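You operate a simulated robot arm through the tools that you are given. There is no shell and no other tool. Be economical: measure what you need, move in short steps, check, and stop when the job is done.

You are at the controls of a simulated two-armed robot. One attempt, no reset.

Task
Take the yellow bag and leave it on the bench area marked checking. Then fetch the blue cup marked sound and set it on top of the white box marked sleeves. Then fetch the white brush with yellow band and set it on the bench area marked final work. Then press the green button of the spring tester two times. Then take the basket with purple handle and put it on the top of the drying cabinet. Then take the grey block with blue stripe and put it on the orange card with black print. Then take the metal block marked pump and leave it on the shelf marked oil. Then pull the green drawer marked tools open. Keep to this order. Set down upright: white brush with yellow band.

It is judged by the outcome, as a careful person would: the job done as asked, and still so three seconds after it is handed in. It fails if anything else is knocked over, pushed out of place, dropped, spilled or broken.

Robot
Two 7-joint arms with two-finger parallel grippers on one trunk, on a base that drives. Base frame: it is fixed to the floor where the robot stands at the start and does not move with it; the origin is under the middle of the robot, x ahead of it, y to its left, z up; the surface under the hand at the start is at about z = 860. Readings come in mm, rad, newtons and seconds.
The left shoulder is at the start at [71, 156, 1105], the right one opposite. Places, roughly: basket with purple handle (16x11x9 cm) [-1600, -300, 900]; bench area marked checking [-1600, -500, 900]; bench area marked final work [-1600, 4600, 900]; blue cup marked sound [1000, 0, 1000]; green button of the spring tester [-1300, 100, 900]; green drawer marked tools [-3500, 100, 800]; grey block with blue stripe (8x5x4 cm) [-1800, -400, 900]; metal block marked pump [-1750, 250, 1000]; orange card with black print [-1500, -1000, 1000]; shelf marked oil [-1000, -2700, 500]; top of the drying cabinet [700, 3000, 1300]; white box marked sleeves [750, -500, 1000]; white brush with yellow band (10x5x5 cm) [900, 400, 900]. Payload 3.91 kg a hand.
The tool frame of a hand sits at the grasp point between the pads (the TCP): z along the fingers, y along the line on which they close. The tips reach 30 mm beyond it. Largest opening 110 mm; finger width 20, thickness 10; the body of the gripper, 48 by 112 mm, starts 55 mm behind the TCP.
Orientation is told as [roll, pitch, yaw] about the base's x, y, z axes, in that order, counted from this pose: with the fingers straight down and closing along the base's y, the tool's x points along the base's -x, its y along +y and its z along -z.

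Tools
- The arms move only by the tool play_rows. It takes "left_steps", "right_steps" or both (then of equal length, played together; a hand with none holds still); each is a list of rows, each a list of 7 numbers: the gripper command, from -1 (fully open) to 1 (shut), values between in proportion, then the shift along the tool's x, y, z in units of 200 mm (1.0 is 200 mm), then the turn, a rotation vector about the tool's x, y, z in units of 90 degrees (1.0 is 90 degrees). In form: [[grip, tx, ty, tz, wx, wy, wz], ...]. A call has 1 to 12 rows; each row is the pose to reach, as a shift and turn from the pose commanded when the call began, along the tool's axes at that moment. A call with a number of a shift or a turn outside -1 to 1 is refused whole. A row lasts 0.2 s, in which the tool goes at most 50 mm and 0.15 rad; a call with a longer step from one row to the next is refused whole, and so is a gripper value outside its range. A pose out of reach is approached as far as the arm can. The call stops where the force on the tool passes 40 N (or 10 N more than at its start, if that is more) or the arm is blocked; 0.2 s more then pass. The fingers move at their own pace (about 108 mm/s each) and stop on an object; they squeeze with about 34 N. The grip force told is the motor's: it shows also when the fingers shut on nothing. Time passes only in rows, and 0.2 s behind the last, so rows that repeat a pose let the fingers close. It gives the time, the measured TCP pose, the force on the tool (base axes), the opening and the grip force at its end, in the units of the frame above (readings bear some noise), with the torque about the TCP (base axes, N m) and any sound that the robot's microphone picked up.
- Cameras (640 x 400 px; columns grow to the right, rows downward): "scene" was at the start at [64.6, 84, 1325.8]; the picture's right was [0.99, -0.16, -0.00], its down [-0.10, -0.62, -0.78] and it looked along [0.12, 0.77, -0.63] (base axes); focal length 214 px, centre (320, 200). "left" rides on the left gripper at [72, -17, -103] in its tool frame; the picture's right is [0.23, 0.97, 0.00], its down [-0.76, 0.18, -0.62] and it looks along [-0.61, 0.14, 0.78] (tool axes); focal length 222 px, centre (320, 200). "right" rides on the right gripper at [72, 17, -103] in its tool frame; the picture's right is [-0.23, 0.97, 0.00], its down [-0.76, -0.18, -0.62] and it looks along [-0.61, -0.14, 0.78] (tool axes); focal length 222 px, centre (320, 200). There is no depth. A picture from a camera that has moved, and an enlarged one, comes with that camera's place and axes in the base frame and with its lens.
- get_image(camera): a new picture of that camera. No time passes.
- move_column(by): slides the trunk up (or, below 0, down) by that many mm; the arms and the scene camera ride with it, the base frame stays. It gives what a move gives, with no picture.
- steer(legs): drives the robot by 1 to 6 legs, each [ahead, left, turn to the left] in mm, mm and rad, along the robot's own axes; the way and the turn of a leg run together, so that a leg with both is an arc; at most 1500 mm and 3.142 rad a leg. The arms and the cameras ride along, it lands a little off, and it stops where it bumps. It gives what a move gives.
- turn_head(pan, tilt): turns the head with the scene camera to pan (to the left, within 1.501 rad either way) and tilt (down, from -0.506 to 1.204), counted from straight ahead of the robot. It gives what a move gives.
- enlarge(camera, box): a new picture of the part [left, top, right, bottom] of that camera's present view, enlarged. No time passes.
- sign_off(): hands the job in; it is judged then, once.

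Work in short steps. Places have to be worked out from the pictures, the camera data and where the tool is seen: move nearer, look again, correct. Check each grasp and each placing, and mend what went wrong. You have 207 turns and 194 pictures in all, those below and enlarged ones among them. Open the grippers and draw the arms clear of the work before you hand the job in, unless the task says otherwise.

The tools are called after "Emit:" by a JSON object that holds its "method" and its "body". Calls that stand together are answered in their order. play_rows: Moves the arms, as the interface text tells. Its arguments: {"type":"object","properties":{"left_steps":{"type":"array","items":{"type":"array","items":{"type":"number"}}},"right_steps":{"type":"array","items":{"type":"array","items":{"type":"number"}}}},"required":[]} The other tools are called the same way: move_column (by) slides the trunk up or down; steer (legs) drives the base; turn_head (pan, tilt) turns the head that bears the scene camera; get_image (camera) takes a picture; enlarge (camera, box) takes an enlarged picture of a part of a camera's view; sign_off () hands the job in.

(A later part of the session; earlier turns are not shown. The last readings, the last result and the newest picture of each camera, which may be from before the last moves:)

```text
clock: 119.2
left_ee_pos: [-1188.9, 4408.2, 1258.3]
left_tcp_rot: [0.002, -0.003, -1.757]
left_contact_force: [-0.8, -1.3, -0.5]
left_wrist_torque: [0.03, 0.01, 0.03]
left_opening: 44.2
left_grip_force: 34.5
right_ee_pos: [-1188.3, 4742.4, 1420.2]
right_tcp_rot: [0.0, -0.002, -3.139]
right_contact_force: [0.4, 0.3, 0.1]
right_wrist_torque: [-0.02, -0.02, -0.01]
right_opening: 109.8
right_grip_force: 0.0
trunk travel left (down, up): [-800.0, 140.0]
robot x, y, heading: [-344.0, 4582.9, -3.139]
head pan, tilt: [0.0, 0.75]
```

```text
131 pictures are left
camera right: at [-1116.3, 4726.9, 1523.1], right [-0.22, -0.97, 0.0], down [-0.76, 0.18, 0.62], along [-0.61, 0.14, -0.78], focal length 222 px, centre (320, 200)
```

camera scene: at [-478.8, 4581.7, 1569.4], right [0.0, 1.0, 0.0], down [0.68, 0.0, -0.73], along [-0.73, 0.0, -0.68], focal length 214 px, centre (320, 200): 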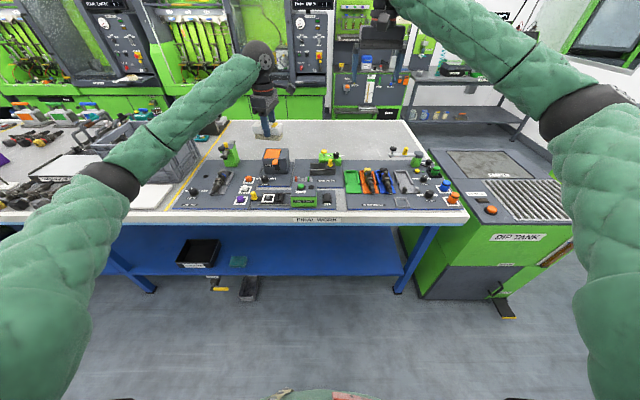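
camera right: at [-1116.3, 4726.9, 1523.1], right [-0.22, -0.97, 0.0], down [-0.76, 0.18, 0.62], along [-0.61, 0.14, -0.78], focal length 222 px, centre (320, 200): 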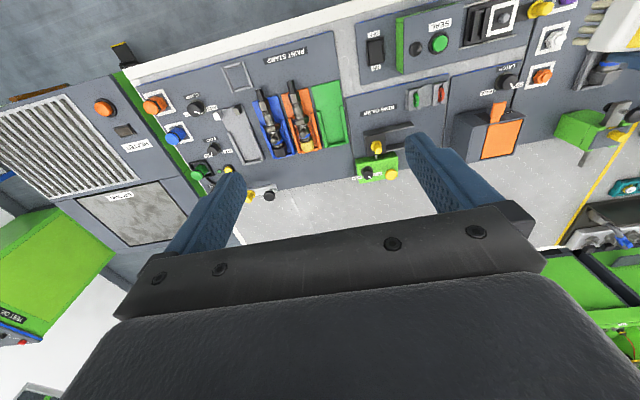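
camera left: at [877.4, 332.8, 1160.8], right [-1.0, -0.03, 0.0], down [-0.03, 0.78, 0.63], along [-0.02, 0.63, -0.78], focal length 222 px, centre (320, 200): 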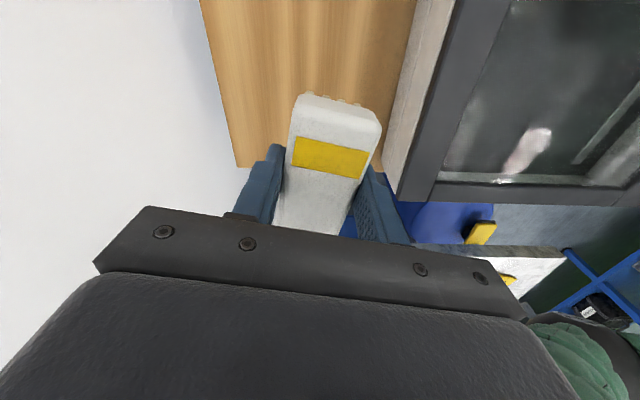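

The FINAL WORK section is in front, with free space behind the mat (x −1540…−2050). I turn the hand back to yaw 0 relative to the robot, then drive up to the bench.

Emit:
{"method": "play_rows", "body": {"left_steps": [[1, 0, 0, 0, 0, 0, 0.088], [1, 0, 0, 0, 0, 0, 0.176], [1, 0, 0, 0, 0, 0, 0.264], [1, 0, 0, 0, 0, 0, 0.352], [1, 0, 0, 0, 0, 0, 0.44], [1, 0, 0, 0, 0, 0, 0.528], [1, 0, 0, 0, 0, 0, 0.616], [1, 0, 0, 0, 0, 0, 0.704], [1, 0, 0, 0, 0, 0, 0.792], [1, 0, 0, 0, 0, 0, 0.876]]}}

Emit:
{"method": "steer", "body": {"legs": [[380, 0, 0]]}}

Emit:
{"method": "get_image", "body": {"camera": "left"}}

Emit:
{"method": "get_image", "body": {"camera": "scene"}}

```text
clock: 121.4
left_ee_pos: [-1189.3, 4407.6, 1258.8]
left_tcp_rot: [0.002, 0.002, -3.138]
left_contact_force: [0.7, 0.0, -2.0]
left_wrist_torque: [0.04, -0.01, -0.03]
left_opening: 44.3
left_grip_force: 34.0
right_ee_pos: [-1189.2, 4742.6, 1418.7]
right_tcp_rot: [0.001, -0.003, -3.139]
right_contact_force: [0.0, -0.2, -0.3]
right_wrist_torque: [0.02, 0.0, 0.0]
right_opening: 110.3
right_grip_force: 0.1
trunk travel left (down, up): [-800.0, 140.0]
robot x, y, heading: [-343.9, 4584.1, -3.137]
head pan, tilt: [0.0, 0.75]
```

```text
clock: 123.8
left_ee_pos: [-1562.0, 4406.6, 1257.4]
left_tcp_rot: [0.0, 0.0, -3.135]
left_contact_force: [0.0, -0.1, -1.5]
left_wrist_torque: [-0.01, 0.0, -0.04]
left_opening: 44.5
left_grip_force: 33.9
right_ee_pos: [-1562.0, 4742.2, 1420.6]
right_tcp_rot: [0.0, -0.001, -3.138]
right_contact_force: [-0.7, -0.1, 0.1]
right_wrist_torque: [0.02, -0.01, 0.02]
right_opening: 109.8
right_grip_force: 0.0
trunk travel left (down, up): [-800.0, 140.0]
robot x, y, heading: [-720.3, 4583.2, -3.141]
head pan, tilt: [0.0, 0.75]
```

```text
130 pictures are left
camera left: at [-1490.2, 4424.2, 1361.3], right [0.23, -0.97, 0.0], down [-0.76, -0.18, 0.62], along [-0.61, -0.15, -0.78], focal length 222 px, centre (320, 200)
```

left: 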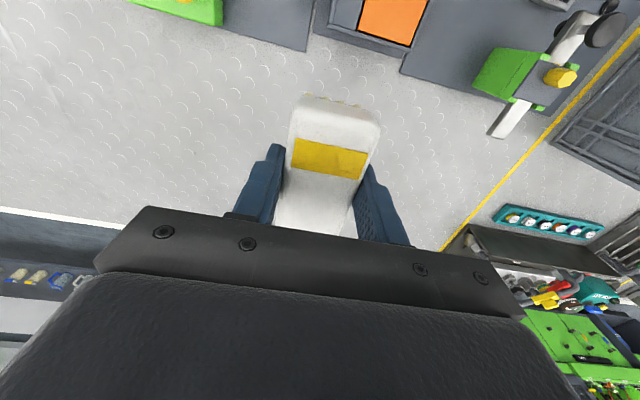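

```text
129 pictures are left
camera scene: at [-852.8, 4580.9, 1569.5], right [0.0, 1.0, 0.0], down [0.68, 0.0, -0.73], along [-0.73, 0.0, -0.68], focal length 214 px, centre (320, 200)
```

scene: 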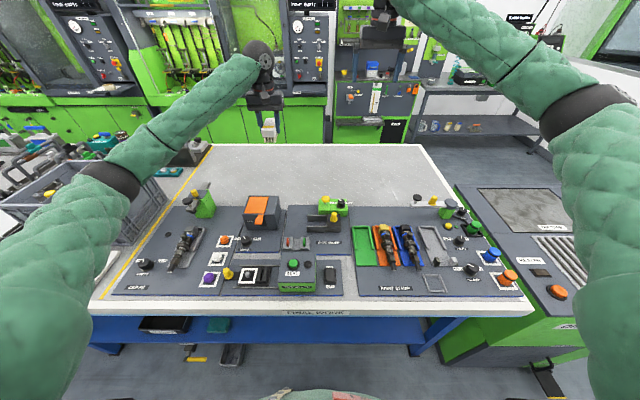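

The bench under the hand is free. I lower the trunk 150 mm for reach, then move forward 65 mm and down toward the surface.

Emit:
{"method": "move_column", "body": {"by": -150}}

Emit:
{"method": "play_rows", "body": {"left_steps": [[1, -0.15, 0, 0, 0, 0, 0], [1, -0.33, 0, 0, 0, 0, 0], [1, -0.33, 0, 0.2, 0, 0, 0], [1, -0.33, 0, 0.4, 0, 0, 0], [1, -0.33, 0, 0.6, 0, 0, 0]]}}

Emit:
{"method": "get_image", "body": {"camera": "left"}}

Emit:
{"method": "get_image", "body": {"camera": "scene"}}

```text
clock: 125.5
left_ee_pos: [-1563.5, 4406.9, 1108.9]
left_tcp_rot: [0.002, 0.001, -3.135]
left_contact_force: [0.9, 0.4, 0.0]
left_wrist_torque: [-0.02, -0.01, 0.04]
left_opening: 44.6
left_grip_force: 34.0
right_ee_pos: [-1562.3, 4742.6, 1269.7]
right_tcp_rot: [0.0, -0.003, -3.139]
right_contact_force: [-0.2, -1.1, 0.2]
right_wrist_torque: [0.03, -0.01, 0.04]
right_opening: 110.1
right_grip_force: 0.1
trunk travel left (down, up): [-650.0, 290.0]
robot x, y, heading: [-721.2, 4579.9, -3.145]
head pan, tilt: [0.0, 0.75]
```

```text
clock: 126.7
left_ee_pos: [-1630.0, 4410.7, 989.9]
left_tcp_rot: [0.004, -0.001, -3.137]
left_contact_force: [-0.5, -0.4, -1.0]
left_wrist_torque: [0.03, -0.06, 0.01]
left_opening: 44.3
left_grip_force: 34.2
right_ee_pos: [-1562.0, 4746.6, 1269.5]
right_tcp_rot: [0.003, 0.0, -3.14]
right_contact_force: [0.1, -0.8, 0.1]
right_wrist_torque: [0.04, -0.01, 0.02]
right_opening: 110.0
right_grip_force: 0.0
trunk travel left (down, up): [-650.0, 290.0]
robot x, y, heading: [-719.7, 4585.9, -3.143]
head pan, tilt: [0.0, 0.75]
```

```text
128 pictures are left
camera left: at [-1557.2, 4428.1, 1092.9], right [0.23, -0.97, 0.0], down [-0.76, -0.18, 0.62], along [-0.61, -0.15, -0.78], focal length 222 px, centre (320, 200)
```

left: 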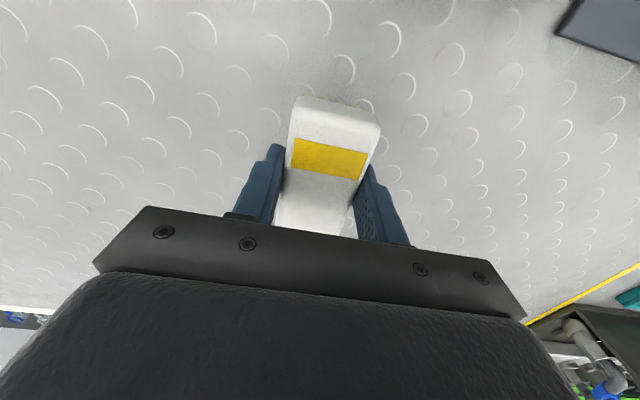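

```text
127 pictures are left
camera scene: at [-852.0, 4584.6, 1420.1], right [0.0, 1.0, 0.0], down [0.68, 0.0, -0.73], along [-0.73, 0.0, -0.68], focal length 214 px, centre (320, 200)
```

scene: 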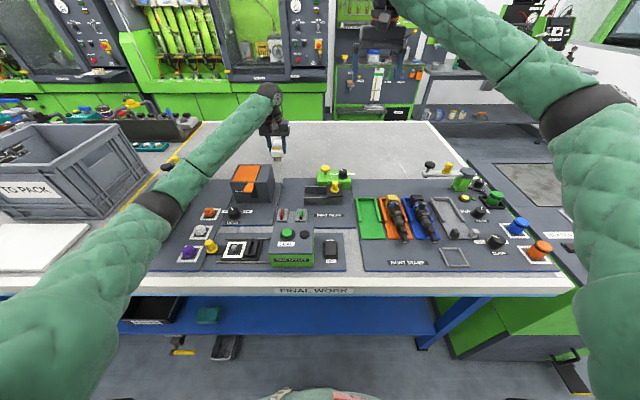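

I lower the brush the last 50 mm in small steps.

Emit:
{"method": "play_rows", "body": {"left_steps": [[1, 0, 0, 0.1, 0, 0, 0], [1, 0, 0, 0.18, 0, 0, 0], [1, 0, 0, 0.23, 0, 0, 0], [1, 0, 0, 0.27, 0, 0, 0]]}}

Emit:
{"method": "enlarge", "body": {"camera": "scene", "box": [120, 60, 360, 240]}}

```text
clock: 127.9
left_ee_pos: [-1635.9, 4412.4, 973.4]
left_tcp_rot: [0.013, -0.046, -3.139]
left_contact_force: [0.3, 1.1, -0.6]
left_wrist_torque: [0.01, -0.01, -0.05]
left_opening: 44.2
left_grip_force: 34.1
right_ee_pos: [-1553.1, 4756.1, 1275.0]
right_tcp_rot: [0.008, -0.012, 3.137]
right_contact_force: [0.7, -0.1, 0.5]
right_wrist_torque: [-0.03, 0.04, -0.01]
right_opening: 110.0
right_grip_force: 0.0
trunk travel left (down, up): [-650.0, 290.0]
robot x, y, heading: [-723.0, 4578.9, 3.134]
head pan, tilt: [0.0, 0.75]
stopped in row 4 (left hand): the arm was blocked; the commanded pose is now the measured one
```

```text
2.22 times, centred on (240, 150) of scene
camera zoom: at [-844.2, 4589.9, 1420.0], right [0.01, 1.0, -0.01], down [0.68, -0.01, -0.74], along [-0.74, 0.0, -0.68], focal length 477 px, centre (498, 311)
```

zoom: 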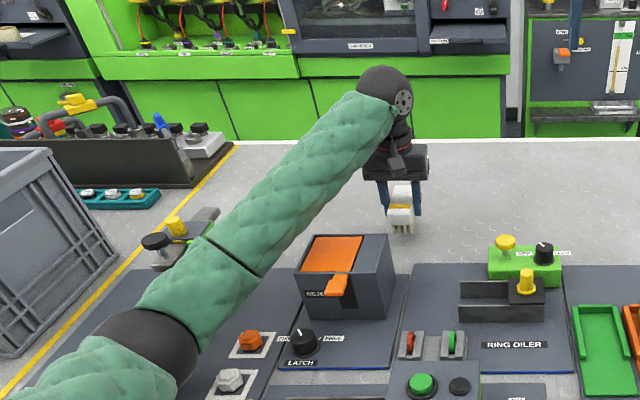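

The forearm is touching a device under it. I rise, lift the trunk by 130 mm and drive 40 mm closer so the arm comes from above.

Emit:
{"method": "play_rows", "body": {"left_steps": [[1, 0, 0, -0.15, 0, 0, 0], [1, 0, 0, -0.3, 0, 0, 0], [1, 0, 0, -0.45, 0, 0, 0]]}}

Emit:
{"method": "move_column", "body": {"by": 130}}

Emit:
{"method": "steer", "body": {"legs": [[40, 0, 0]]}}

Emit:
{"method": "enlarge", "body": {"camera": "scene", "box": [100, 80, 420, 280]}}

```text
clock: 128.7
left_ee_pos: [-1632.7, 4407.3, 1050.4]
left_tcp_rot: [0.004, -0.032, -3.138]
left_contact_force: [0.8, 1.1, -0.5]
left_wrist_torque: [0.01, 0.05, -0.02]
left_opening: 44.5
left_grip_force: 33.6
right_ee_pos: [-1560.0, 4744.9, 1272.3]
right_tcp_rot: [0.0, -0.008, 3.138]
right_contact_force: [0.8, -0.6, 0.4]
right_wrist_torque: [0.03, 0.05, -0.02]
right_opening: 110.0
right_grip_force: 0.1
trunk travel left (down, up): [-650.0, 290.0]
robot x, y, heading: [-722.2, 4580.2, 3.137]
head pan, tilt: [0.0, 0.75]
```

```text
clock: 130.3
left_ee_pos: [-1637.8, 4407.6, 1179.0]
left_tcp_rot: [0.003, -0.024, -3.138]
left_contact_force: [-0.1, -0.4, -0.8]
left_wrist_torque: [0.01, 0.01, 0.02]
left_opening: 44.5
left_grip_force: 33.9
right_ee_pos: [-1563.9, 4744.6, 1398.4]
right_tcp_rot: [0.0, -0.002, 3.138]
right_contact_force: [0.1, 0.7, 0.2]
right_wrist_torque: [0.02, -0.02, -0.01]
right_opening: 110.2
right_grip_force: 0.1
trunk travel left (down, up): [-780.0, 160.0]
robot x, y, heading: [-723.9, 4579.9, 3.141]
head pan, tilt: [0.0, 0.75]
```

```text
clock: 131.2
left_ee_pos: [-1668.7, 4407.0, 1186.9]
left_tcp_rot: [0.004, -0.037, -3.137]
left_contact_force: [0.9, 0.0, 0.7]
left_wrist_torque: [0.0, 0.07, 0.01]
left_opening: 44.3
left_grip_force: 33.8
right_ee_pos: [-1591.8, 4745.2, 1408.7]
right_tcp_rot: [-0.001, -0.011, 3.136]
right_contact_force: [1.8, 0.1, 1.0]
right_wrist_torque: [-0.02, 0.08, 0.0]
right_opening: 110.0
right_grip_force: 0.1
trunk travel left (down, up): [-780.0, 160.0]
robot x, y, heading: [-760.7, 4578.3, 3.136]
head pan, tilt: [0.0, 0.75]
```

```text
2.00 times, centred on (260, 180) of scene
camera zoom: at [-884.0, 4578.9, 1550.9], right [0.0, 1.0, 0.0], down [0.68, 0.0, -0.74], along [-0.74, 0.0, -0.68], focal length 429 px, centre (440, 240)
```

zoom: 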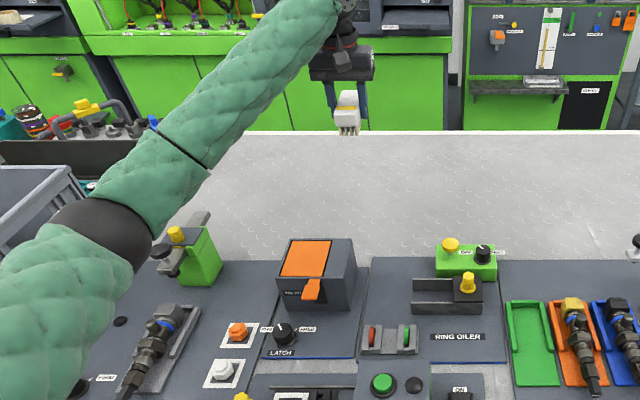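

Nothing is displaced. The robot leans slightly against the bench, so I back off 15 mm, level the tool and descend again.

Emit:
{"method": "steer", "body": {"legs": [[-18, 0, 0]]}}

Emit:
{"method": "play_rows", "body": {"left_steps": [[1, 0.05, 0, 0.15, 0, 0.018, 0], [1, 0.08, 0, 0.35, 0, 0.018, 0], [1, 0.08, 0, 0.55, 0, 0.018, 0], [1, 0.08, 0, 0.75, 0, 0.018, 0], [1, 0.08, 0, 0.9, 0, 0.018, 0], [1, 0.08, 0, 1.0, 0, 0.018, 0]]}}

Emit:
{"method": "enlarge", "body": {"camera": "scene", "box": [100, 80, 420, 280]}}

```text
clock: 131.9
left_ee_pos: [-1663.9, 4407.3, 1174.0]
left_tcp_rot: [0.003, -0.025, -3.138]
left_contact_force: [-0.8, -0.5, -1.0]
left_wrist_torque: [-0.01, -0.09, -0.01]
left_opening: 44.3
left_grip_force: 33.9
right_ee_pos: [-1589.4, 4745.3, 1395.6]
right_tcp_rot: [0.0, 0.001, 3.137]
right_contact_force: [-0.5, -0.6, -0.8]
right_wrist_torque: [0.0, -0.01, 0.01]
right_opening: 110.2
right_grip_force: 0.0
trunk travel left (down, up): [-780.0, 160.0]
robot x, y, heading: [-746.4, 4580.7, 3.142]
head pan, tilt: [0.0, 0.75]
```

```text
clock: 133.3
left_ee_pos: [-1648.0, 4406.7, 978.7]
left_tcp_rot: [0.003, -0.003, -3.139]
left_contact_force: [0.2, 0.4, -1.3]
left_wrist_torque: [0.02, 0.0, 0.01]
left_opening: 44.3
left_grip_force: 33.3
right_ee_pos: [-1583.9, 4745.4, 1400.8]
right_tcp_rot: [0.0, -0.004, 3.136]
right_contact_force: [0.0, 0.5, -0.2]
right_wrist_torque: [0.01, 0.02, 0.03]
right_opening: 109.8
right_grip_force: 0.1
trunk travel left (down, up): [-780.0, 160.0]
robot x, y, heading: [-745.2, 4579.9, 3.137]
head pan, tilt: [0.0, 0.75]
```

```text
2.00 times, centred on (260, 180) of scene
camera zoom: at [-876.9, 4578.8, 1549.6], right [0.0, 1.0, 0.0], down [0.68, 0.0, -0.73], along [-0.73, 0.0, -0.68], focal length 429 px, centre (440, 240)
```

zoom: 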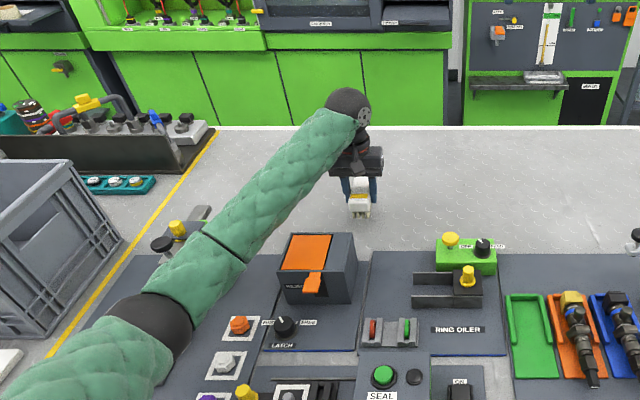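

The forearm is again close to the tall green device. I rise and shift the robot 210 mm to the right, where the devices are lower.

Emit:
{"method": "play_rows", "body": {"left_steps": [[1, 0, 0, -0.2, 0, 0, 0], [1, 0, 0, -0.4, 0, 0, 0], [1, 0, 0, -0.6, 0, 0, 0], [1, 0, 0, -0.8, 0, 0, 0]]}}

Emit:
{"method": "steer", "body": {"legs": [[0, -210, 0]]}}

Emit:
{"method": "play_rows", "body": {"left_steps": [[1, 0, 0, 0.2, 0, 0, 0], [1, 0, 0, 0.4, 0, 0, 0], [1, 0, 0, 0.6, 0, 0, 0], [1, 0, 0, 0.75, 0, 0, 0], [1, 0, 0, 0.85, 0, 0, 0]]}}

Emit:
{"method": "get_image", "body": {"camera": "left"}}

Emit:
{"method": "enlarge", "body": {"camera": "scene", "box": [100, 80, 420, 280]}}

```text
clock: 134.3
left_ee_pos: [-1645.9, 4406.8, 1139.5]
left_tcp_rot: [0.006, -0.001, -3.138]
left_contact_force: [-0.2, 0.6, -0.9]
left_wrist_torque: [0.01, -0.01, -0.01]
left_opening: 44.3
left_grip_force: 34.0
right_ee_pos: [-1582.7, 4746.2, 1400.5]
right_tcp_rot: [-0.001, -0.004, 3.138]
right_contact_force: [0.2, -0.5, -0.5]
right_wrist_torque: [0.0, 0.01, 0.01]
right_opening: 110.2
right_grip_force: 0.1
trunk travel left (down, up): [-780.0, 160.0]
robot x, y, heading: [-739.8, 4578.5, 3.13]
head pan, tilt: [0.0, 0.75]
```

```text
clock: 136.0
left_ee_pos: [-1648.0, 4616.8, 1139.7]
left_tcp_rot: [0.005, 0.0, -3.137]
left_contact_force: [-0.4, 0.6, -1.3]
left_wrist_torque: [-0.01, -0.01, -0.03]
left_opening: 44.3
left_grip_force: 33.8
right_ee_pos: [-1583.4, 4954.4, 1401.4]
right_tcp_rot: [0.001, -0.004, 3.138]
right_contact_force: [0.1, 0.3, 0.5]
right_wrist_torque: [-0.03, -0.03, -0.02]
right_opening: 110.0
right_grip_force: 0.1
trunk travel left (down, up): [-780.0, 160.0]
robot x, y, heading: [-740.9, 4787.3, 3.138]
head pan, tilt: [0.0, 0.75]
```

```text
clock: 137.2
left_ee_pos: [-1647.2, 4614.4, 969.8]
left_tcp_rot: [0.004, 0.001, -3.138]
left_contact_force: [-0.1, -0.2, -0.4]
left_wrist_torque: [-0.02, -0.01, 0.01]
left_opening: 44.4
left_grip_force: 33.4
right_ee_pos: [-1585.0, 4954.8, 1400.7]
right_tcp_rot: [0.001, -0.002, 3.137]
right_contact_force: [0.4, -1.0, 1.1]
right_wrist_torque: [0.01, 0.01, 0.0]
right_opening: 109.9
right_grip_force: 0.0
trunk travel left (down, up): [-780.0, 160.0]
robot x, y, heading: [-742.0, 4790.5, 3.143]
head pan, tilt: [0.0, 0.75]
```

```text
123 pictures are left
camera left: at [-1573.9, 4631.5, 1072.0], right [0.23, -0.97, 0.0], down [-0.76, -0.18, 0.62], along [-0.61, -0.15, -0.78], focal length 222 px, centre (320, 200)
```

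left: 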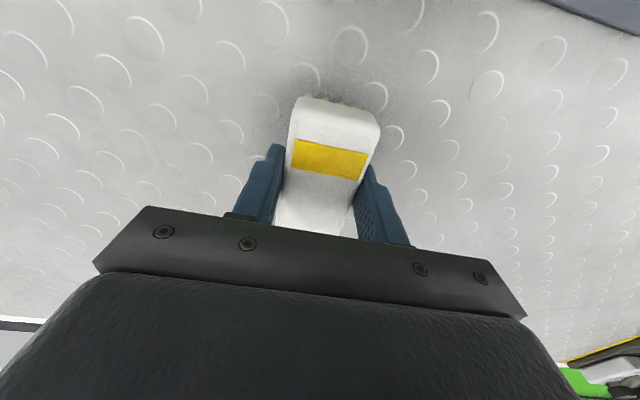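

```text
2.00 times, centred on (260, 180) of scene
camera zoom: at [-876.6, 4788.8, 1549.4], right [0.0, 1.0, 0.0], down [0.68, 0.0, -0.73], along [-0.73, 0.0, -0.68], focal length 429 px, centre (440, 240)
```

zoom: 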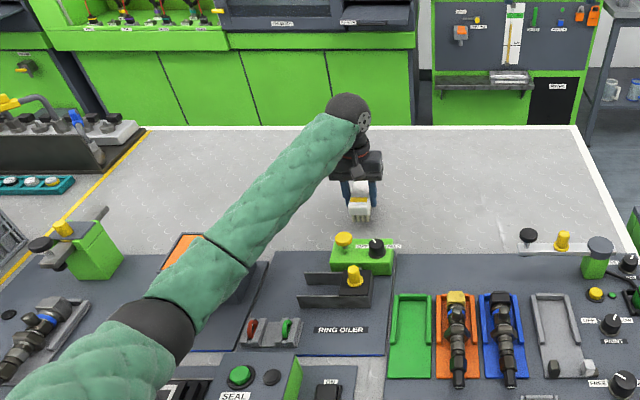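

No sign of contact now. I lower the last 35 mm slowly.

Emit:
{"method": "play_rows", "body": {"left_steps": [[1, 0, 0, 0.08, 0, 0, 0], [1, 0, 0, 0.13, 0, 0, 0], [1, 0, 0, 0.16, 0, 0, 0], [1, 0, 0, 0.18, 0, 0, 0], [1, 0, 0, 0.2, 0, 0, 0]]}}

Emit:
{"method": "enlarge", "body": {"camera": "scene", "box": [200, 80, 360, 220]}}

```text
clock: 138.4
left_ee_pos: [-1646.1, 4615.8, 931.8]
left_tcp_rot: [0.002, -0.002, -3.138]
left_contact_force: [-1.4, -0.6, 27.3]
left_wrist_torque: [0.07, 0.03, 0.01]
left_opening: 44.5
left_grip_force: 34.1
right_ee_pos: [-1580.7, 4954.5, 1402.4]
right_tcp_rot: [0.001, -0.004, 3.138]
right_contact_force: [-0.3, -0.8, 0.1]
right_wrist_torque: [-0.02, 0.0, -0.03]
right_opening: 110.0
right_grip_force: 0.0
trunk travel left (down, up): [-780.0, 160.0]
robot x, y, heading: [-741.1, 4788.3, 3.135]
head pan, tilt: [0.0, 0.75]
```

```text
2.86 times, centred on (280, 150) of scene
camera zoom: at [-873.6, 4788.8, 1549.8], right [0.0, 1.0, 0.0], down [0.68, 0.0, -0.73], along [-0.73, 0.0, -0.68], focal length 613 px, centre (434, 343)
```

zoom: 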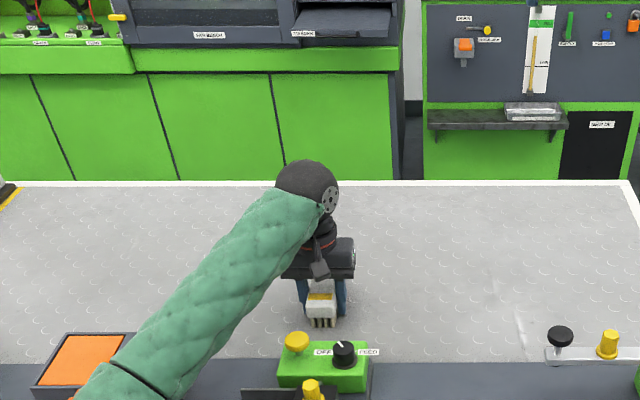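

The brush stands on the bench (27 N upward). I release it and rise.

Emit:
{"method": "play_rows", "body": {"left_steps": [[0.1, 0, 0, -0.01, 0, 0, 0], [-0.3, 0, 0, -0.01, 0, 0, 0], [-0.3, 0, 0, -0.01, 0, 0, 0], [-0.3, 0, 0, -0.2, 0, 0, 0], [-0.3, 0, 0, -0.43, 0, 0, 0], [-0.3, 0, 0, -0.66, 0, 0, 0], [-0.3, 0, 0, -0.9, 0, 0, 0]]}}

Emit:
{"method": "get_image", "body": {"camera": "left"}}

Emit:
{"method": "get_image", "body": {"camera": "scene"}}

```text
clock: 140.0
left_ee_pos: [-1645.0, 4615.2, 1109.8]
left_tcp_rot: [0.003, 0.0, -3.137]
left_contact_force: [0.3, 0.4, -0.5]
left_wrist_torque: [0.0, 0.03, -0.03]
left_opening: 71.8
left_grip_force: 0.1
right_ee_pos: [-1581.4, 4956.4, 1401.3]
right_tcp_rot: [0.001, -0.005, 3.139]
right_contact_force: [0.3, -0.5, -0.4]
right_wrist_torque: [-0.03, 0.0, -0.02]
right_opening: 110.0
right_grip_force: 0.0
trunk travel left (down, up): [-780.0, 160.0]
robot x, y, heading: [-743.4, 4781.8, 3.134]
head pan, tilt: [0.0, 0.75]
```

```text
120 pictures are left
camera left: at [-1572.6, 4632.6, 1212.4], right [0.23, -0.97, 0.0], down [-0.76, -0.18, 0.62], along [-0.61, -0.15, -0.78], focal length 222 px, centre (320, 200)
```

left: 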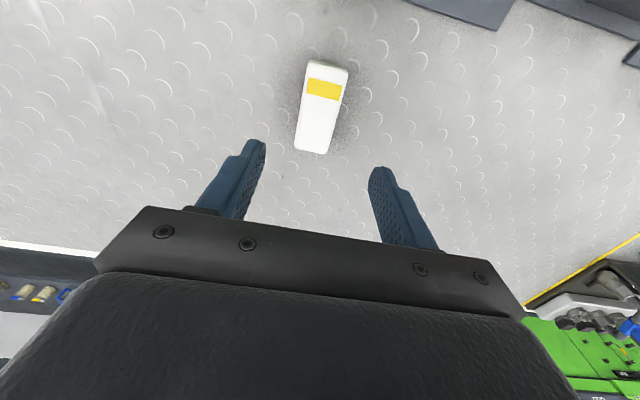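

```text
119 pictures are left
camera scene: at [-875.1, 4788.7, 1549.4], right [0.0, 1.0, 0.0], down [0.68, 0.0, -0.73], along [-0.73, 0.0, -0.68], focal length 214 px, centre (320, 200)
```

scene: 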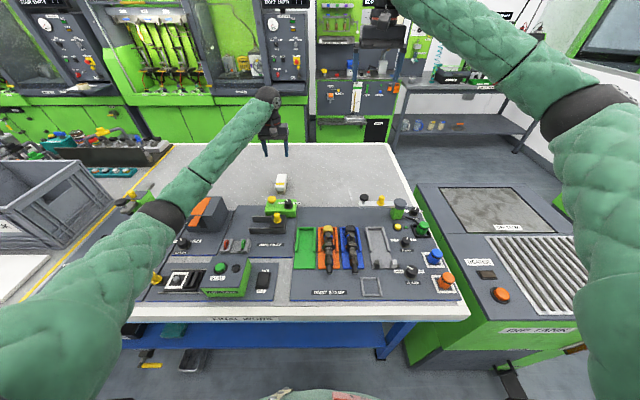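

The brush stands upright on its bristles. I raise and retract both hands for travelling, then back off and strafe left along the aisle to the spring tester.

Emit:
{"method": "play_rows", "body": {"left_steps": [[-1, 0, 0, -0.2, 0, 0, 0], [-1, 0.1, 0, -0.4, 0, 0, 0], [-1, 0.25, 0, -0.6, 0, 0, 0], [-1, 0.4, 0, -0.8, 0, 0, 0], [-1, 0.55, 0, -0.95, 0, 0, 0], [-1, 0.75, 0, -0.95, 0, 0, 0]], "right_steps": [[-1, 0.1, 0, 0, 0, 0, 0], [-1, 0.2, 0, 0, 0, 0, 0], [-1, 0.35, 0, 0, 0, 0, 0], [-1, 0.5, 0, 0, 0, 0, 0], [-1, 0.65, 0, 0, 0, 0, 0], [-1, 0.8, 0, 0, 0, 0, 0]]}}

Emit:
{"method": "steer", "body": {"legs": [[-440, 0, 0], [0, 1500, 0], [0, 1500, 0], [0, 1300, 0]]}}

Emit:
{"method": "turn_head", "body": {"pan": 0.0, "tilt": 0.6}}

Emit:
{"method": "get_image", "body": {"camera": "scene"}}

```text
clock: 141.4
left_ee_pos: [-1494.9, 4617.8, 1299.7]
left_tcp_rot: [0.004, -0.003, -3.138]
left_contact_force: [0.1, 0.6, 0.4]
left_wrist_torque: [0.0, -0.01, 0.0]
left_opening: 110.1
left_grip_force: 0.1
right_ee_pos: [-1420.6, 4952.7, 1400.3]
right_tcp_rot: [0.001, -0.006, 3.138]
right_contact_force: [0.0, 0.4, -0.3]
right_wrist_torque: [0.01, -0.01, -0.03]
right_opening: 109.8
right_grip_force: 0.0
trunk travel left (down, up): [-780.0, 160.0]
robot x, y, heading: [-741.2, 4787.8, 3.136]
head pan, tilt: [0.0, 0.75]
```

```text
clock: 164.2
left_ee_pos: [-1114.5, 337.1, 1298.1]
left_tcp_rot: [0.004, 0.0, 3.119]
left_contact_force: [0.5, 0.3, 0.1]
left_wrist_torque: [-0.01, -0.03, 0.02]
left_opening: 110.1
left_grip_force: 0.1
right_ee_pos: [-1033.6, 672.0, 1400.5]
right_tcp_rot: [0.001, -0.003, 3.114]
right_contact_force: [-0.1, 0.2, -0.3]
right_wrist_torque: [-0.02, 0.02, -0.04]
right_opening: 110.1
right_grip_force: 0.0
trunk travel left (down, up): [-780.0, 160.0]
robot x, y, heading: [-356.0, 490.6, 3.114]
head pan, tilt: [0.0, 0.75]
```

```text
clock: 164.9
left_ee_pos: [-1113.9, 336.5, 1299.3]
left_tcp_rot: [0.003, 0.0, 3.12]
left_contact_force: [0.1, 0.6, 0.4]
left_wrist_torque: [0.01, 0.0, 0.04]
left_opening: 110.3
left_grip_force: 0.0
right_ee_pos: [-1033.1, 672.1, 1399.0]
right_tcp_rot: [-0.001, -0.003, 3.115]
right_contact_force: [0.3, 0.0, 1.0]
right_wrist_torque: [0.02, -0.02, -0.02]
right_opening: 109.7
right_grip_force: 0.0
trunk travel left (down, up): [-780.0, 160.0]
robot x, y, heading: [-356.7, 492.3, 3.114]
head pan, tilt: [0.0, 0.6]
```

```text
118 pictures are left
camera scene: at [-496.2, 493.9, 1562.3], right [0.03, 1.0, 0.0], down [0.57, -0.02, -0.82], along [-0.82, 0.02, -0.57], focal length 214 px, centre (320, 200)
```

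scene: 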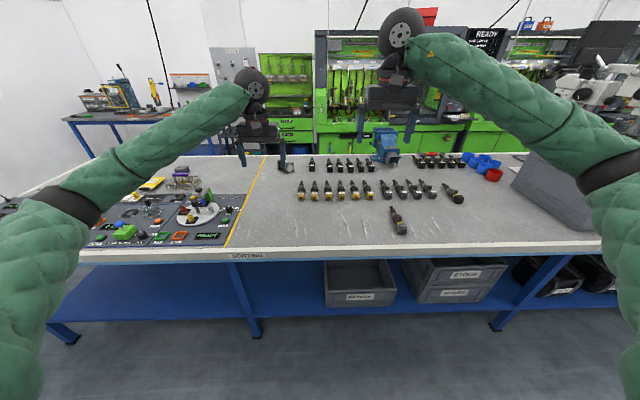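

The testers' mat is now ahead-left. I shift left and nearer, then enlarge the mat to find the spring tester.

Emit:
{"method": "steer", "body": {"legs": [[0, 350, 0.027], [250, 0, 0]]}}

Emit:
{"method": "turn_head", "body": {"pan": 0.0, "tilt": 0.8}}

Emit:
{"method": "get_image", "body": {"camera": "scene"}}

Emit:
{"method": "enlarge", "body": {"camera": "scene", "box": [120, 120, 380, 280]}}

```text
clock: 168.6
left_ee_pos: [-1366.3, -33.2, 1299.3]
left_tcp_rot: [0.003, 0.0, -3.135]
left_contact_force: [-0.6, -0.6, 0.0]
left_wrist_torque: [0.01, 0.0, 0.01]
left_opening: 110.1
left_grip_force: 0.1
right_ee_pos: [-1292.9, 304.7, 1401.5]
right_tcp_rot: [-0.002, -0.004, 3.143]
right_contact_force: [0.4, -0.7, -0.1]
right_wrist_torque: [0.03, -0.01, -0.01]
right_opening: 110.0
right_grip_force: 0.0
trunk travel left (down, up): [-780.0, 160.0]
robot x, y, heading: [-613.4, 140.0, 3.137]
head pan, tilt: [0.0, 0.6]
```

```text
clock: 169.4
left_ee_pos: [-1367.0, -33.0, 1298.6]
left_tcp_rot: [0.004, 0.0, -3.135]
left_contact_force: [-0.8, -0.8, 0.0]
left_wrist_torque: [0.01, 0.02, 0.01]
left_opening: 109.9
left_grip_force: 0.2
right_ee_pos: [-1295.2, 304.9, 1399.1]
right_tcp_rot: [-0.001, -0.004, 3.142]
right_contact_force: [-0.2, -0.3, -0.5]
right_wrist_torque: [-0.02, -0.01, 0.01]
right_opening: 109.8
right_grip_force: 0.1
trunk travel left (down, up): [-780.0, 160.0]
robot x, y, heading: [-616.3, 140.1, 3.141]
head pan, tilt: [0.0, 0.799]
```

```text
117 pictures are left
camera scene: at [-745.7, 140.7, 1545.4], right [0.0, 1.0, 0.0], down [0.72, 0.0, -0.7], along [-0.7, 0.0, -0.72], focal length 214 px, centre (320, 200)
```

scene: 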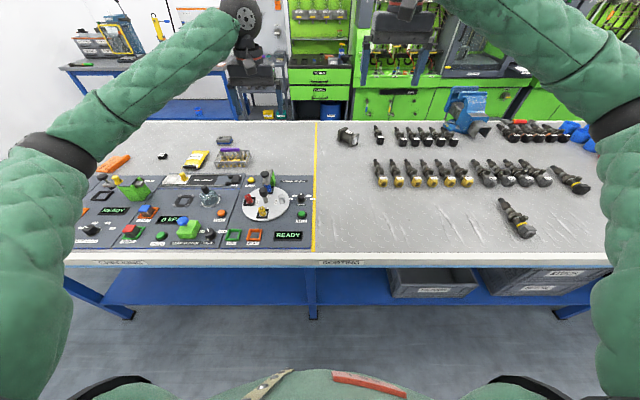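

```text
2.46 times, centred on (250, 200) of scene
camera zoom: at [-745.7, 140.7, 1545.4], right [0.0, 1.0, 0.0], down [0.72, 0.0, -0.7], along [-0.7, 0.0, -0.72], focal length 528 px, centre (492, 200)
```

zoom: 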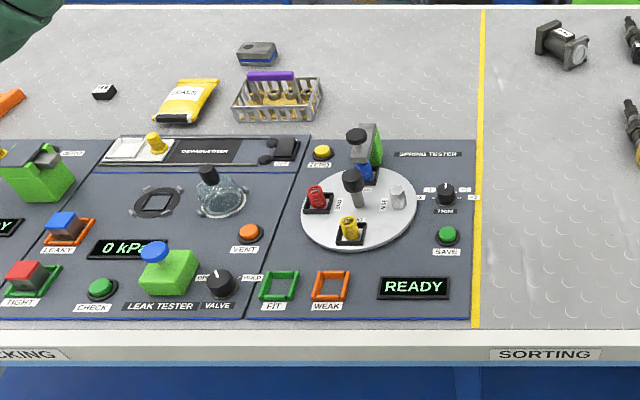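

The green SAVE button of the spring tester is at about [−1282, 71]. I close the left fingers and bring them above it for a precise look.

Emit:
{"method": "play_rows", "body": {"left_steps": [[1, 0.14, -0.09, 0.14, 0, 0, 0], [1, 0.28, -0.17, 0.28, 0, 0, 0], [1, 0.42, -0.26, 0.42, 0, 0, 0], [1, 0.56, -0.35, 0.56, 0, 0, 0], [1, 0.7, -0.44, 0.7, 0, 0, 0], [1, 0.8, -0.52, 0.85, 0, 0, 0]]}}

Emit:
{"method": "get_image", "body": {"camera": "left"}}

Emit:
{"method": "enlarge", "body": {"camera": "scene", "box": [120, 120, 380, 280]}}

```text
clock: 170.8
left_ee_pos: [-1207.6, 71.8, 1128.5]
left_tcp_rot: [0.003, 0.0, -3.134]
left_contact_force: [1.1, 0.1, -0.2]
left_wrist_torque: [0.01, -0.02, -0.02]
left_opening: 0.3
left_grip_force: 34.2
right_ee_pos: [-1293.5, 303.8, 1400.6]
right_tcp_rot: [-0.001, -0.002, 3.14]
right_contact_force: [-0.4, 0.2, 0.5]
right_wrist_torque: [0.03, 0.01, 0.01]
right_opening: 109.9
right_grip_force: 0.1
trunk travel left (down, up): [-780.0, 160.0]
robot x, y, heading: [-613.5, 141.0, 3.138]
head pan, tilt: [0.0, 0.799]
```

```text
115 pictures are left
camera left: at [-1134.6, 88.7, 1231.0], right [0.23, -0.97, 0.0], down [-0.76, -0.18, 0.62], along [-0.61, -0.15, -0.78], focal length 222 px, centre (320, 200)
```

left: 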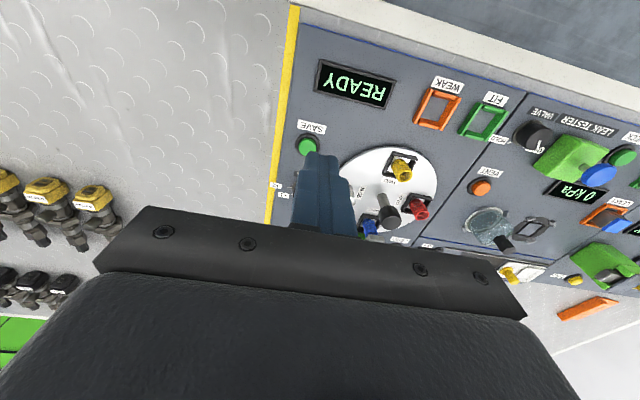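

```text
2.46 times, centred on (250, 200) of scene
camera zoom: at [-744.8, 140.8, 1545.5], right [0.0, 1.0, 0.0], down [0.72, 0.0, -0.7], along [-0.7, 0.0, -0.72], focal length 528 px, centre (492, 200)
```

zoom: 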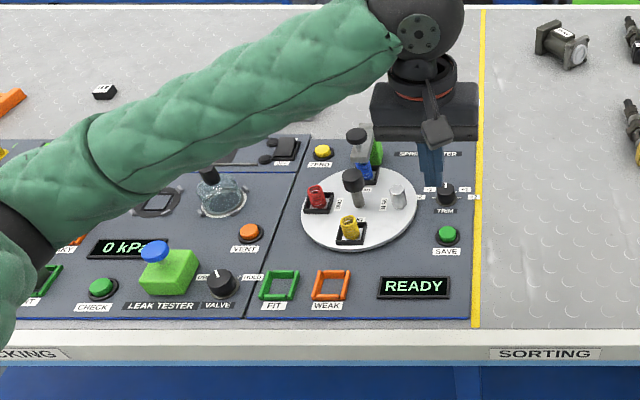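

Both views agree on [−1283, 72]. I move above the button, tips about 15 mm over it.

Emit:
{"method": "play_rows", "body": {"left_steps": [[1, -0.18, 0, 0.12, 0, 0, 0], [1, -0.378, 0, 0.24, 0, 0, 0], [1, -0.378, 0, 0.44, 0, 0, 0], [1, -0.378, 0, 0.62, 0, 0, 0], [1, -0.378, 0, 0.77, 0, 0, 0]]}}

Emit:
{"method": "get_image", "body": {"camera": "left"}}

Emit:
{"method": "enlarge", "body": {"camera": "scene", "box": [240, 140, 340, 260]}}

```text
clock: 172.0
left_ee_pos: [-1283.2, 70.8, 974.6]
left_tcp_rot: [0.006, -0.002, -3.135]
left_contact_force: [0.5, -1.0, -0.3]
left_wrist_torque: [0.0, -0.01, -0.02]
left_opening: 0.2
left_grip_force: 34.2
right_ee_pos: [-1293.4, 304.6, 1400.4]
right_tcp_rot: [-0.001, -0.003, 3.14]
right_contact_force: [-0.2, 1.1, -0.3]
right_wrist_torque: [0.0, 0.0, 0.03]
right_opening: 110.0
right_grip_force: 0.2
trunk travel left (down, up): [-780.0, 160.0]
robot x, y, heading: [-609.5, 140.2, 3.14]
head pan, tilt: [0.0, 0.799]
```

```text
113 pictures are left
camera left: at [-1210.2, 87.9, 1076.8], right [0.23, -0.97, 0.0], down [-0.76, -0.18, 0.62], along [-0.61, -0.15, -0.78], focal length 222 px, centre (320, 200)
```

left: 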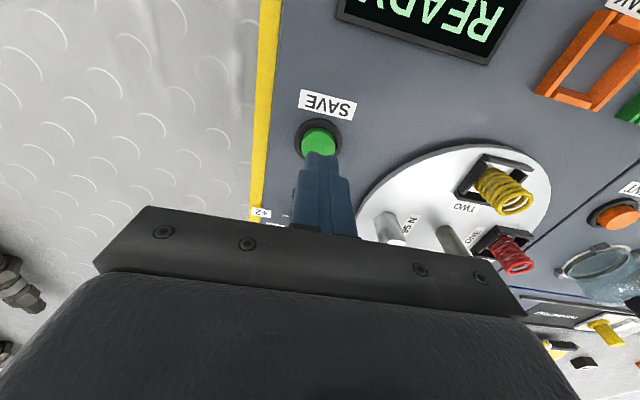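

```text
3.33 times, centred on (290, 200) of scene
camera zoom: at [-744.9, 140.6, 1545.5], right [0.0, 1.0, 0.0], down [0.72, 0.0, -0.7], along [-0.7, 0.0, -0.72], focal length 715 px, centre (420, 200)
```

zoom: 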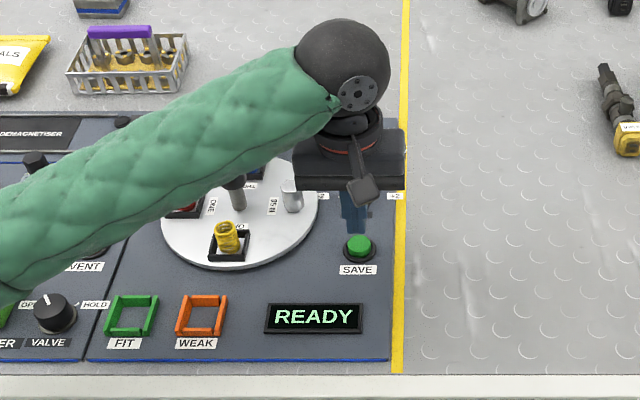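

I shift 5 mm toward the robot and press down in small steps, watching force and sound.

Emit:
{"method": "play_rows", "body": {"left_steps": [[1, 0.025, 0, 0.05, 0, 0, 0], [1, 0.025, 0, 0.09, 0, 0, 0], [1, 0.025, 0, 0.12, 0, 0, 0], [1, 0.025, 0, 0.15, 0, 0, 0]]}}

```text
clock: 173.0
left_ee_pos: [-1277.4, 70.2, 944.2]
left_tcp_rot: [0.003, -0.002, -3.134]
left_contact_force: [-0.4, 0.0, 4.6]
left_wrist_torque: [0.01, -0.01, -0.03]
left_opening: 0.0
left_grip_force: 33.8
right_ee_pos: [-1293.8, 305.0, 1401.0]
right_tcp_rot: [0.0, -0.002, 3.142]
right_contact_force: [0.6, 0.0, -0.4]
right_wrist_torque: [0.05, 0.01, -0.01]
right_opening: 110.0
right_grip_force: 0.0
trunk travel left (down, up): [-780.0, 160.0]
robot x, y, heading: [-611.6, 142.5, 3.139]
head pan, tilt: [0.0, 0.799]
heard: click
```

A click: that is press one. I rise 30 mm to let it spring back, and check.

Emit:
{"method": "play_rows", "body": {"left_steps": [[1, 0, 0, -0.08, 0, 0, 0], [1, 0, 0, -0.16, 0, 0, 0], [1, 0, 0, -0.16, 0, 0, 0]]}}

Emit:
{"method": "enlarge", "body": {"camera": "scene", "box": [240, 140, 340, 260]}}

```text
clock: 173.8
left_ee_pos: [-1277.5, 71.5, 976.4]
left_tcp_rot: [0.003, 0.001, -3.135]
left_contact_force: [0.2, 0.7, -0.9]
left_wrist_torque: [-0.01, 0.0, 0.01]
left_opening: 0.2
left_grip_force: 34.1
right_ee_pos: [-1294.6, 303.8, 1399.9]
right_tcp_rot: [0.001, -0.004, 3.141]
right_contact_force: [-0.7, 0.6, -0.3]
right_wrist_torque: [0.01, 0.0, -0.02]
right_opening: 110.0
right_grip_force: 0.0
trunk travel left (down, up): [-780.0, 160.0]
robot x, y, heading: [-613.7, 138.9, 3.138]
head pan, tilt: [0.0, 0.799]
```

```text
3.33 times, centred on (290, 200) of scene
camera zoom: at [-745.0, 140.5, 1545.4], right [0.0, 1.0, 0.0], down [0.72, 0.0, -0.7], along [-0.7, 0.0, -0.72], focal length 715 px, centre (420, 200)
```

zoom: 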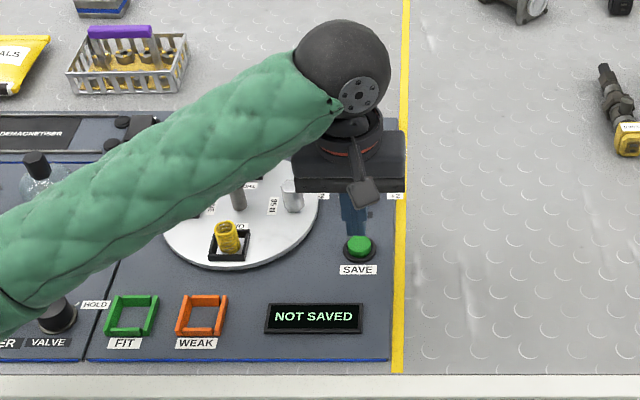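

The display changed to NOT SAVED, so the press registered. Second press now, the same way, then rise.

Emit:
{"method": "play_rows", "body": {"left_steps": [[1, 0, 0, 0.05, 0, 0, 0], [1, 0, 0, 0.1, 0, 0, 0], [1, 0, 0, 0.13, 0, 0, 0], [1, 0, 0, 0.16, 0, 0, 0]]}}

Emit:
{"method": "play_rows", "body": {"left_steps": [[1, 0, 0, -0.1, 0, 0, 0], [1, 0, 0, -0.3, 0, 0, 0], [1, 0, 0, -0.5, 0, 0, 0], [1, 0, 0, -0.7, 0, 0, 0], [1, 0, 0, -0.9, 0, 0, 0]]}}

Emit:
{"method": "enlarge", "body": {"camera": "scene", "box": [240, 140, 340, 260]}}

```text
clock: 174.8
left_ee_pos: [-1276.9, 70.1, 945.8]
left_tcp_rot: [0.005, -0.003, -3.134]
left_contact_force: [0.4, 0.3, 3.4]
left_wrist_torque: [0.03, -0.03, -0.02]
left_opening: 0.0
left_grip_force: 33.9
right_ee_pos: [-1293.1, 304.1, 1400.1]
right_tcp_rot: [-0.002, -0.003, 3.141]
right_contact_force: [-0.5, -1.2, 0.4]
right_wrist_torque: [-0.04, -0.01, 0.05]
right_opening: 109.9
right_grip_force: 0.0
trunk travel left (down, up): [-780.0, 160.0]
robot x, y, heading: [-612.0, 145.5, 3.136]
head pan, tilt: [0.0, 0.799]
heard: click
```

```text
clock: 176.0
left_ee_pos: [-1277.1, 72.0, 1125.1]
left_tcp_rot: [0.004, 0.001, -3.135]
left_contact_force: [0.1, -0.4, 0.1]
left_wrist_torque: [-0.03, -0.01, 0.0]
left_opening: 0.0
left_grip_force: 34.2
right_ee_pos: [-1293.1, 304.8, 1401.0]
right_tcp_rot: [0.0, -0.002, 3.142]
right_contact_force: [0.3, 1.0, 0.7]
right_wrist_torque: [-0.01, 0.0, -0.01]
right_opening: 109.9
right_grip_force: 0.0
trunk travel left (down, up): [-780.0, 160.0]
robot x, y, heading: [-613.9, 142.8, 3.141]
head pan, tilt: [0.0, 0.799]
```

```text
3.33 times, centred on (290, 200) of scene
camera zoom: at [-744.2, 141.2, 1545.3], right [0.0, 1.0, 0.0], down [0.72, 0.0, -0.7], along [-0.7, 0.0, -0.72], focal length 715 px, centre (420, 200)
```

zoom: 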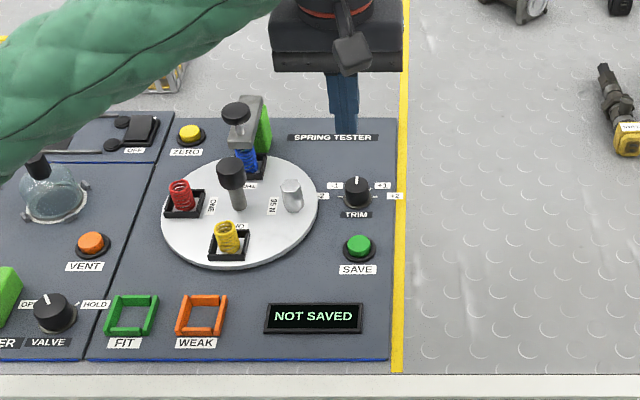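

Two clicks were heard, so the button is pressed twice. Next is the basket at about [−1630, −285]: I raise the left hand and strafe left so that the right hand can reach it.

Emit:
{"method": "play_rows", "body": {"left_steps": [[-1, 0, 0, -0.2, 0, 0, 0], [-1, 0, 0, -0.4, 0, 0, 0], [-1, 0, 0, -0.6, 0, 0, 0], [-1, 0, 0, -0.8, 0, 0, 0]]}}

Emit:
{"method": "steer", "body": {"legs": [[0, 620, 0], [110, 0, 0]]}}

Emit:
{"method": "get_image", "body": {"camera": "right"}}

Emit:
{"method": "enlarge", "body": {"camera": "scene", "box": [280, 100, 520, 250]}}

```text
clock: 177.0
left_ee_pos: [-1277.4, 72.1, 1285.3]
left_tcp_rot: [0.005, 0.0, -3.135]
left_contact_force: [0.6, 0.1, -0.8]
left_wrist_torque: [0.03, 0.03, -0.01]
left_opening: 110.1
left_grip_force: 0.1
right_ee_pos: [-1292.8, 306.0, 1400.3]
right_tcp_rot: [-0.001, -0.007, 3.142]
right_contact_force: [0.2, -0.6, 0.1]
right_wrist_torque: [-0.02, 0.02, 0.0]
right_opening: 110.0
right_grip_force: 0.1
trunk travel left (down, up): [-780.0, 160.0]
robot x, y, heading: [-614.2, 140.4, 3.143]
head pan, tilt: [0.0, 0.799]
```

```text
clock: 181.2
left_ee_pos: [-1389.3, -546.3, 1284.5]
left_tcp_rot: [0.004, -0.001, -3.134]
left_contact_force: [0.0, -0.5, 0.4]
left_wrist_torque: [0.01, -0.02, 0.0]
left_opening: 110.0
left_grip_force: 0.1
right_ee_pos: [-1406.2, -313.2, 1399.7]
right_tcp_rot: [0.0, -0.003, -3.142]
right_contact_force: [0.1, -0.2, 0.1]
right_wrist_torque: [-0.01, 0.01, 0.03]
right_opening: 110.1
right_grip_force: 0.1
trunk travel left (down, up): [-780.0, 160.0]
robot x, y, heading: [-725.0, -472.8, 3.144]
head pan, tilt: [0.0, 0.799]
```

```text
109 pictures are left
camera right: at [-1333.4, -330.4, 1504.1], right [-0.23, -0.97, 0.0], down [-0.76, 0.18, 0.63], along [-0.61, 0.14, -0.78], focal length 222 px, centre (320, 200)
```

right: 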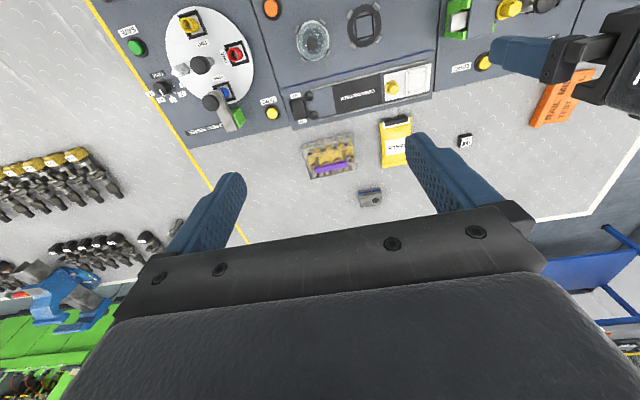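

```text
2.67 times, centred on (400, 175) of scene
camera zoom: at [-856.4, -477.3, 1545.5], right [0.0, 1.0, 0.0], down [0.72, 0.0, -0.7], along [-0.7, 0.0, -0.72], focal length 572 px, centre (107, 267)
```

zoom: 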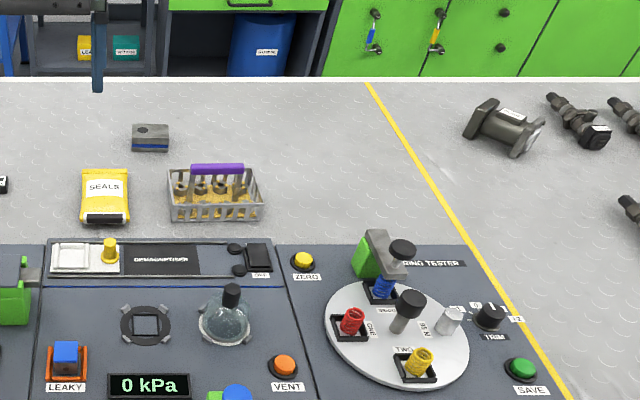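

The handle bar lies along y at about [−1632, −297, 985]. I turn the right hand 90° so its fingers close across the bar, opening part way, while moving closer.

Emit:
{"method": "play_rows", "body": {"right_steps": [[-0.4, 0, 0, 0, 0, 0, 0.09], [-0.4, 0, 0, 0, 0, 0, 0.18], [-0.4, 0, 0, 0, 0, 0, 0.27], [-0.4, 0, 0, 0, 0, 0, 0.36], [-0.4, 0, 0, 0, 0, 0, 0.45], [-0.4, 0, 0, 0, 0, 0, 0.54], [-0.4, 0, 0, 0, 0, 0, 0.63], [-0.4, 0, 0, 0, 0, 0, 0.72], [-0.4, 0, 0, 0, 0, 0, 0.81], [-0.4, 0, 0, 0, 0, 0, 0.9], [-0.4, 0, 0, 0, 0, 0, 0.97]]}}

Emit:
{"method": "get_image", "body": {"camera": "right"}}

Emit:
{"method": "get_image", "body": {"camera": "scene"}}

```text
clock: 183.6
left_ee_pos: [-1388.6, -545.3, 1283.2]
left_tcp_rot: [0.004, -0.002, -3.132]
left_contact_force: [0.5, 0.3, -0.3]
left_wrist_torque: [0.03, -0.02, 0.01]
left_opening: 110.2
left_grip_force: 0.0
right_ee_pos: [-1407.4, -312.8, 1399.3]
right_tcp_rot: [0.005, 0.001, 1.616]
right_contact_force: [0.2, 0.1, 0.3]
right_wrist_torque: [0.03, -0.02, -0.01]
right_opening: 76.7
right_grip_force: 0.1
trunk travel left (down, up): [-780.0, 160.0]
robot x, y, heading: [-725.3, -473.8, 3.142]
head pan, tilt: [0.0, 0.799]
```

```text
107 pictures are left
camera right: at [-1419.9, -386.3, 1504.1], right [-0.98, 0.18, 0.0], down [0.14, 0.77, 0.62], along [0.11, 0.61, -0.78], focal length 222 px, centre (320, 200)
```

right: 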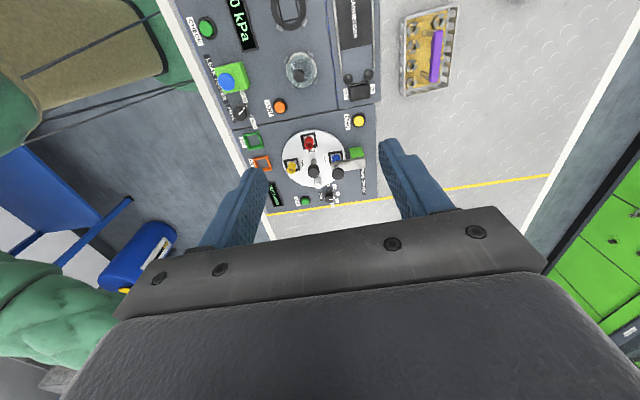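

```text
106 pictures are left
camera scene: at [-856.4, -477.0, 1545.4], right [0.0, 1.0, 0.0], down [0.72, 0.0, -0.7], along [-0.7, 0.0, -0.72], focal length 214 px, centre (320, 200)
```

scene: 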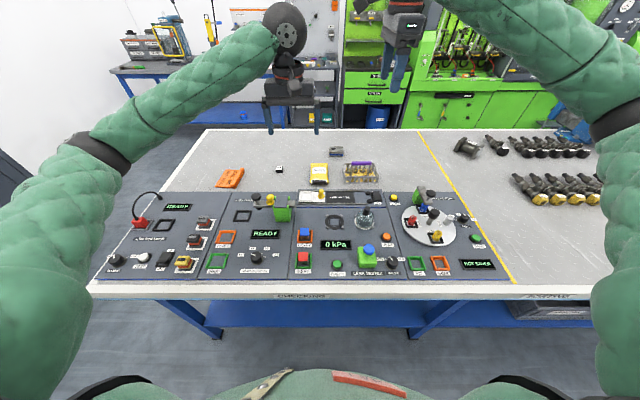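

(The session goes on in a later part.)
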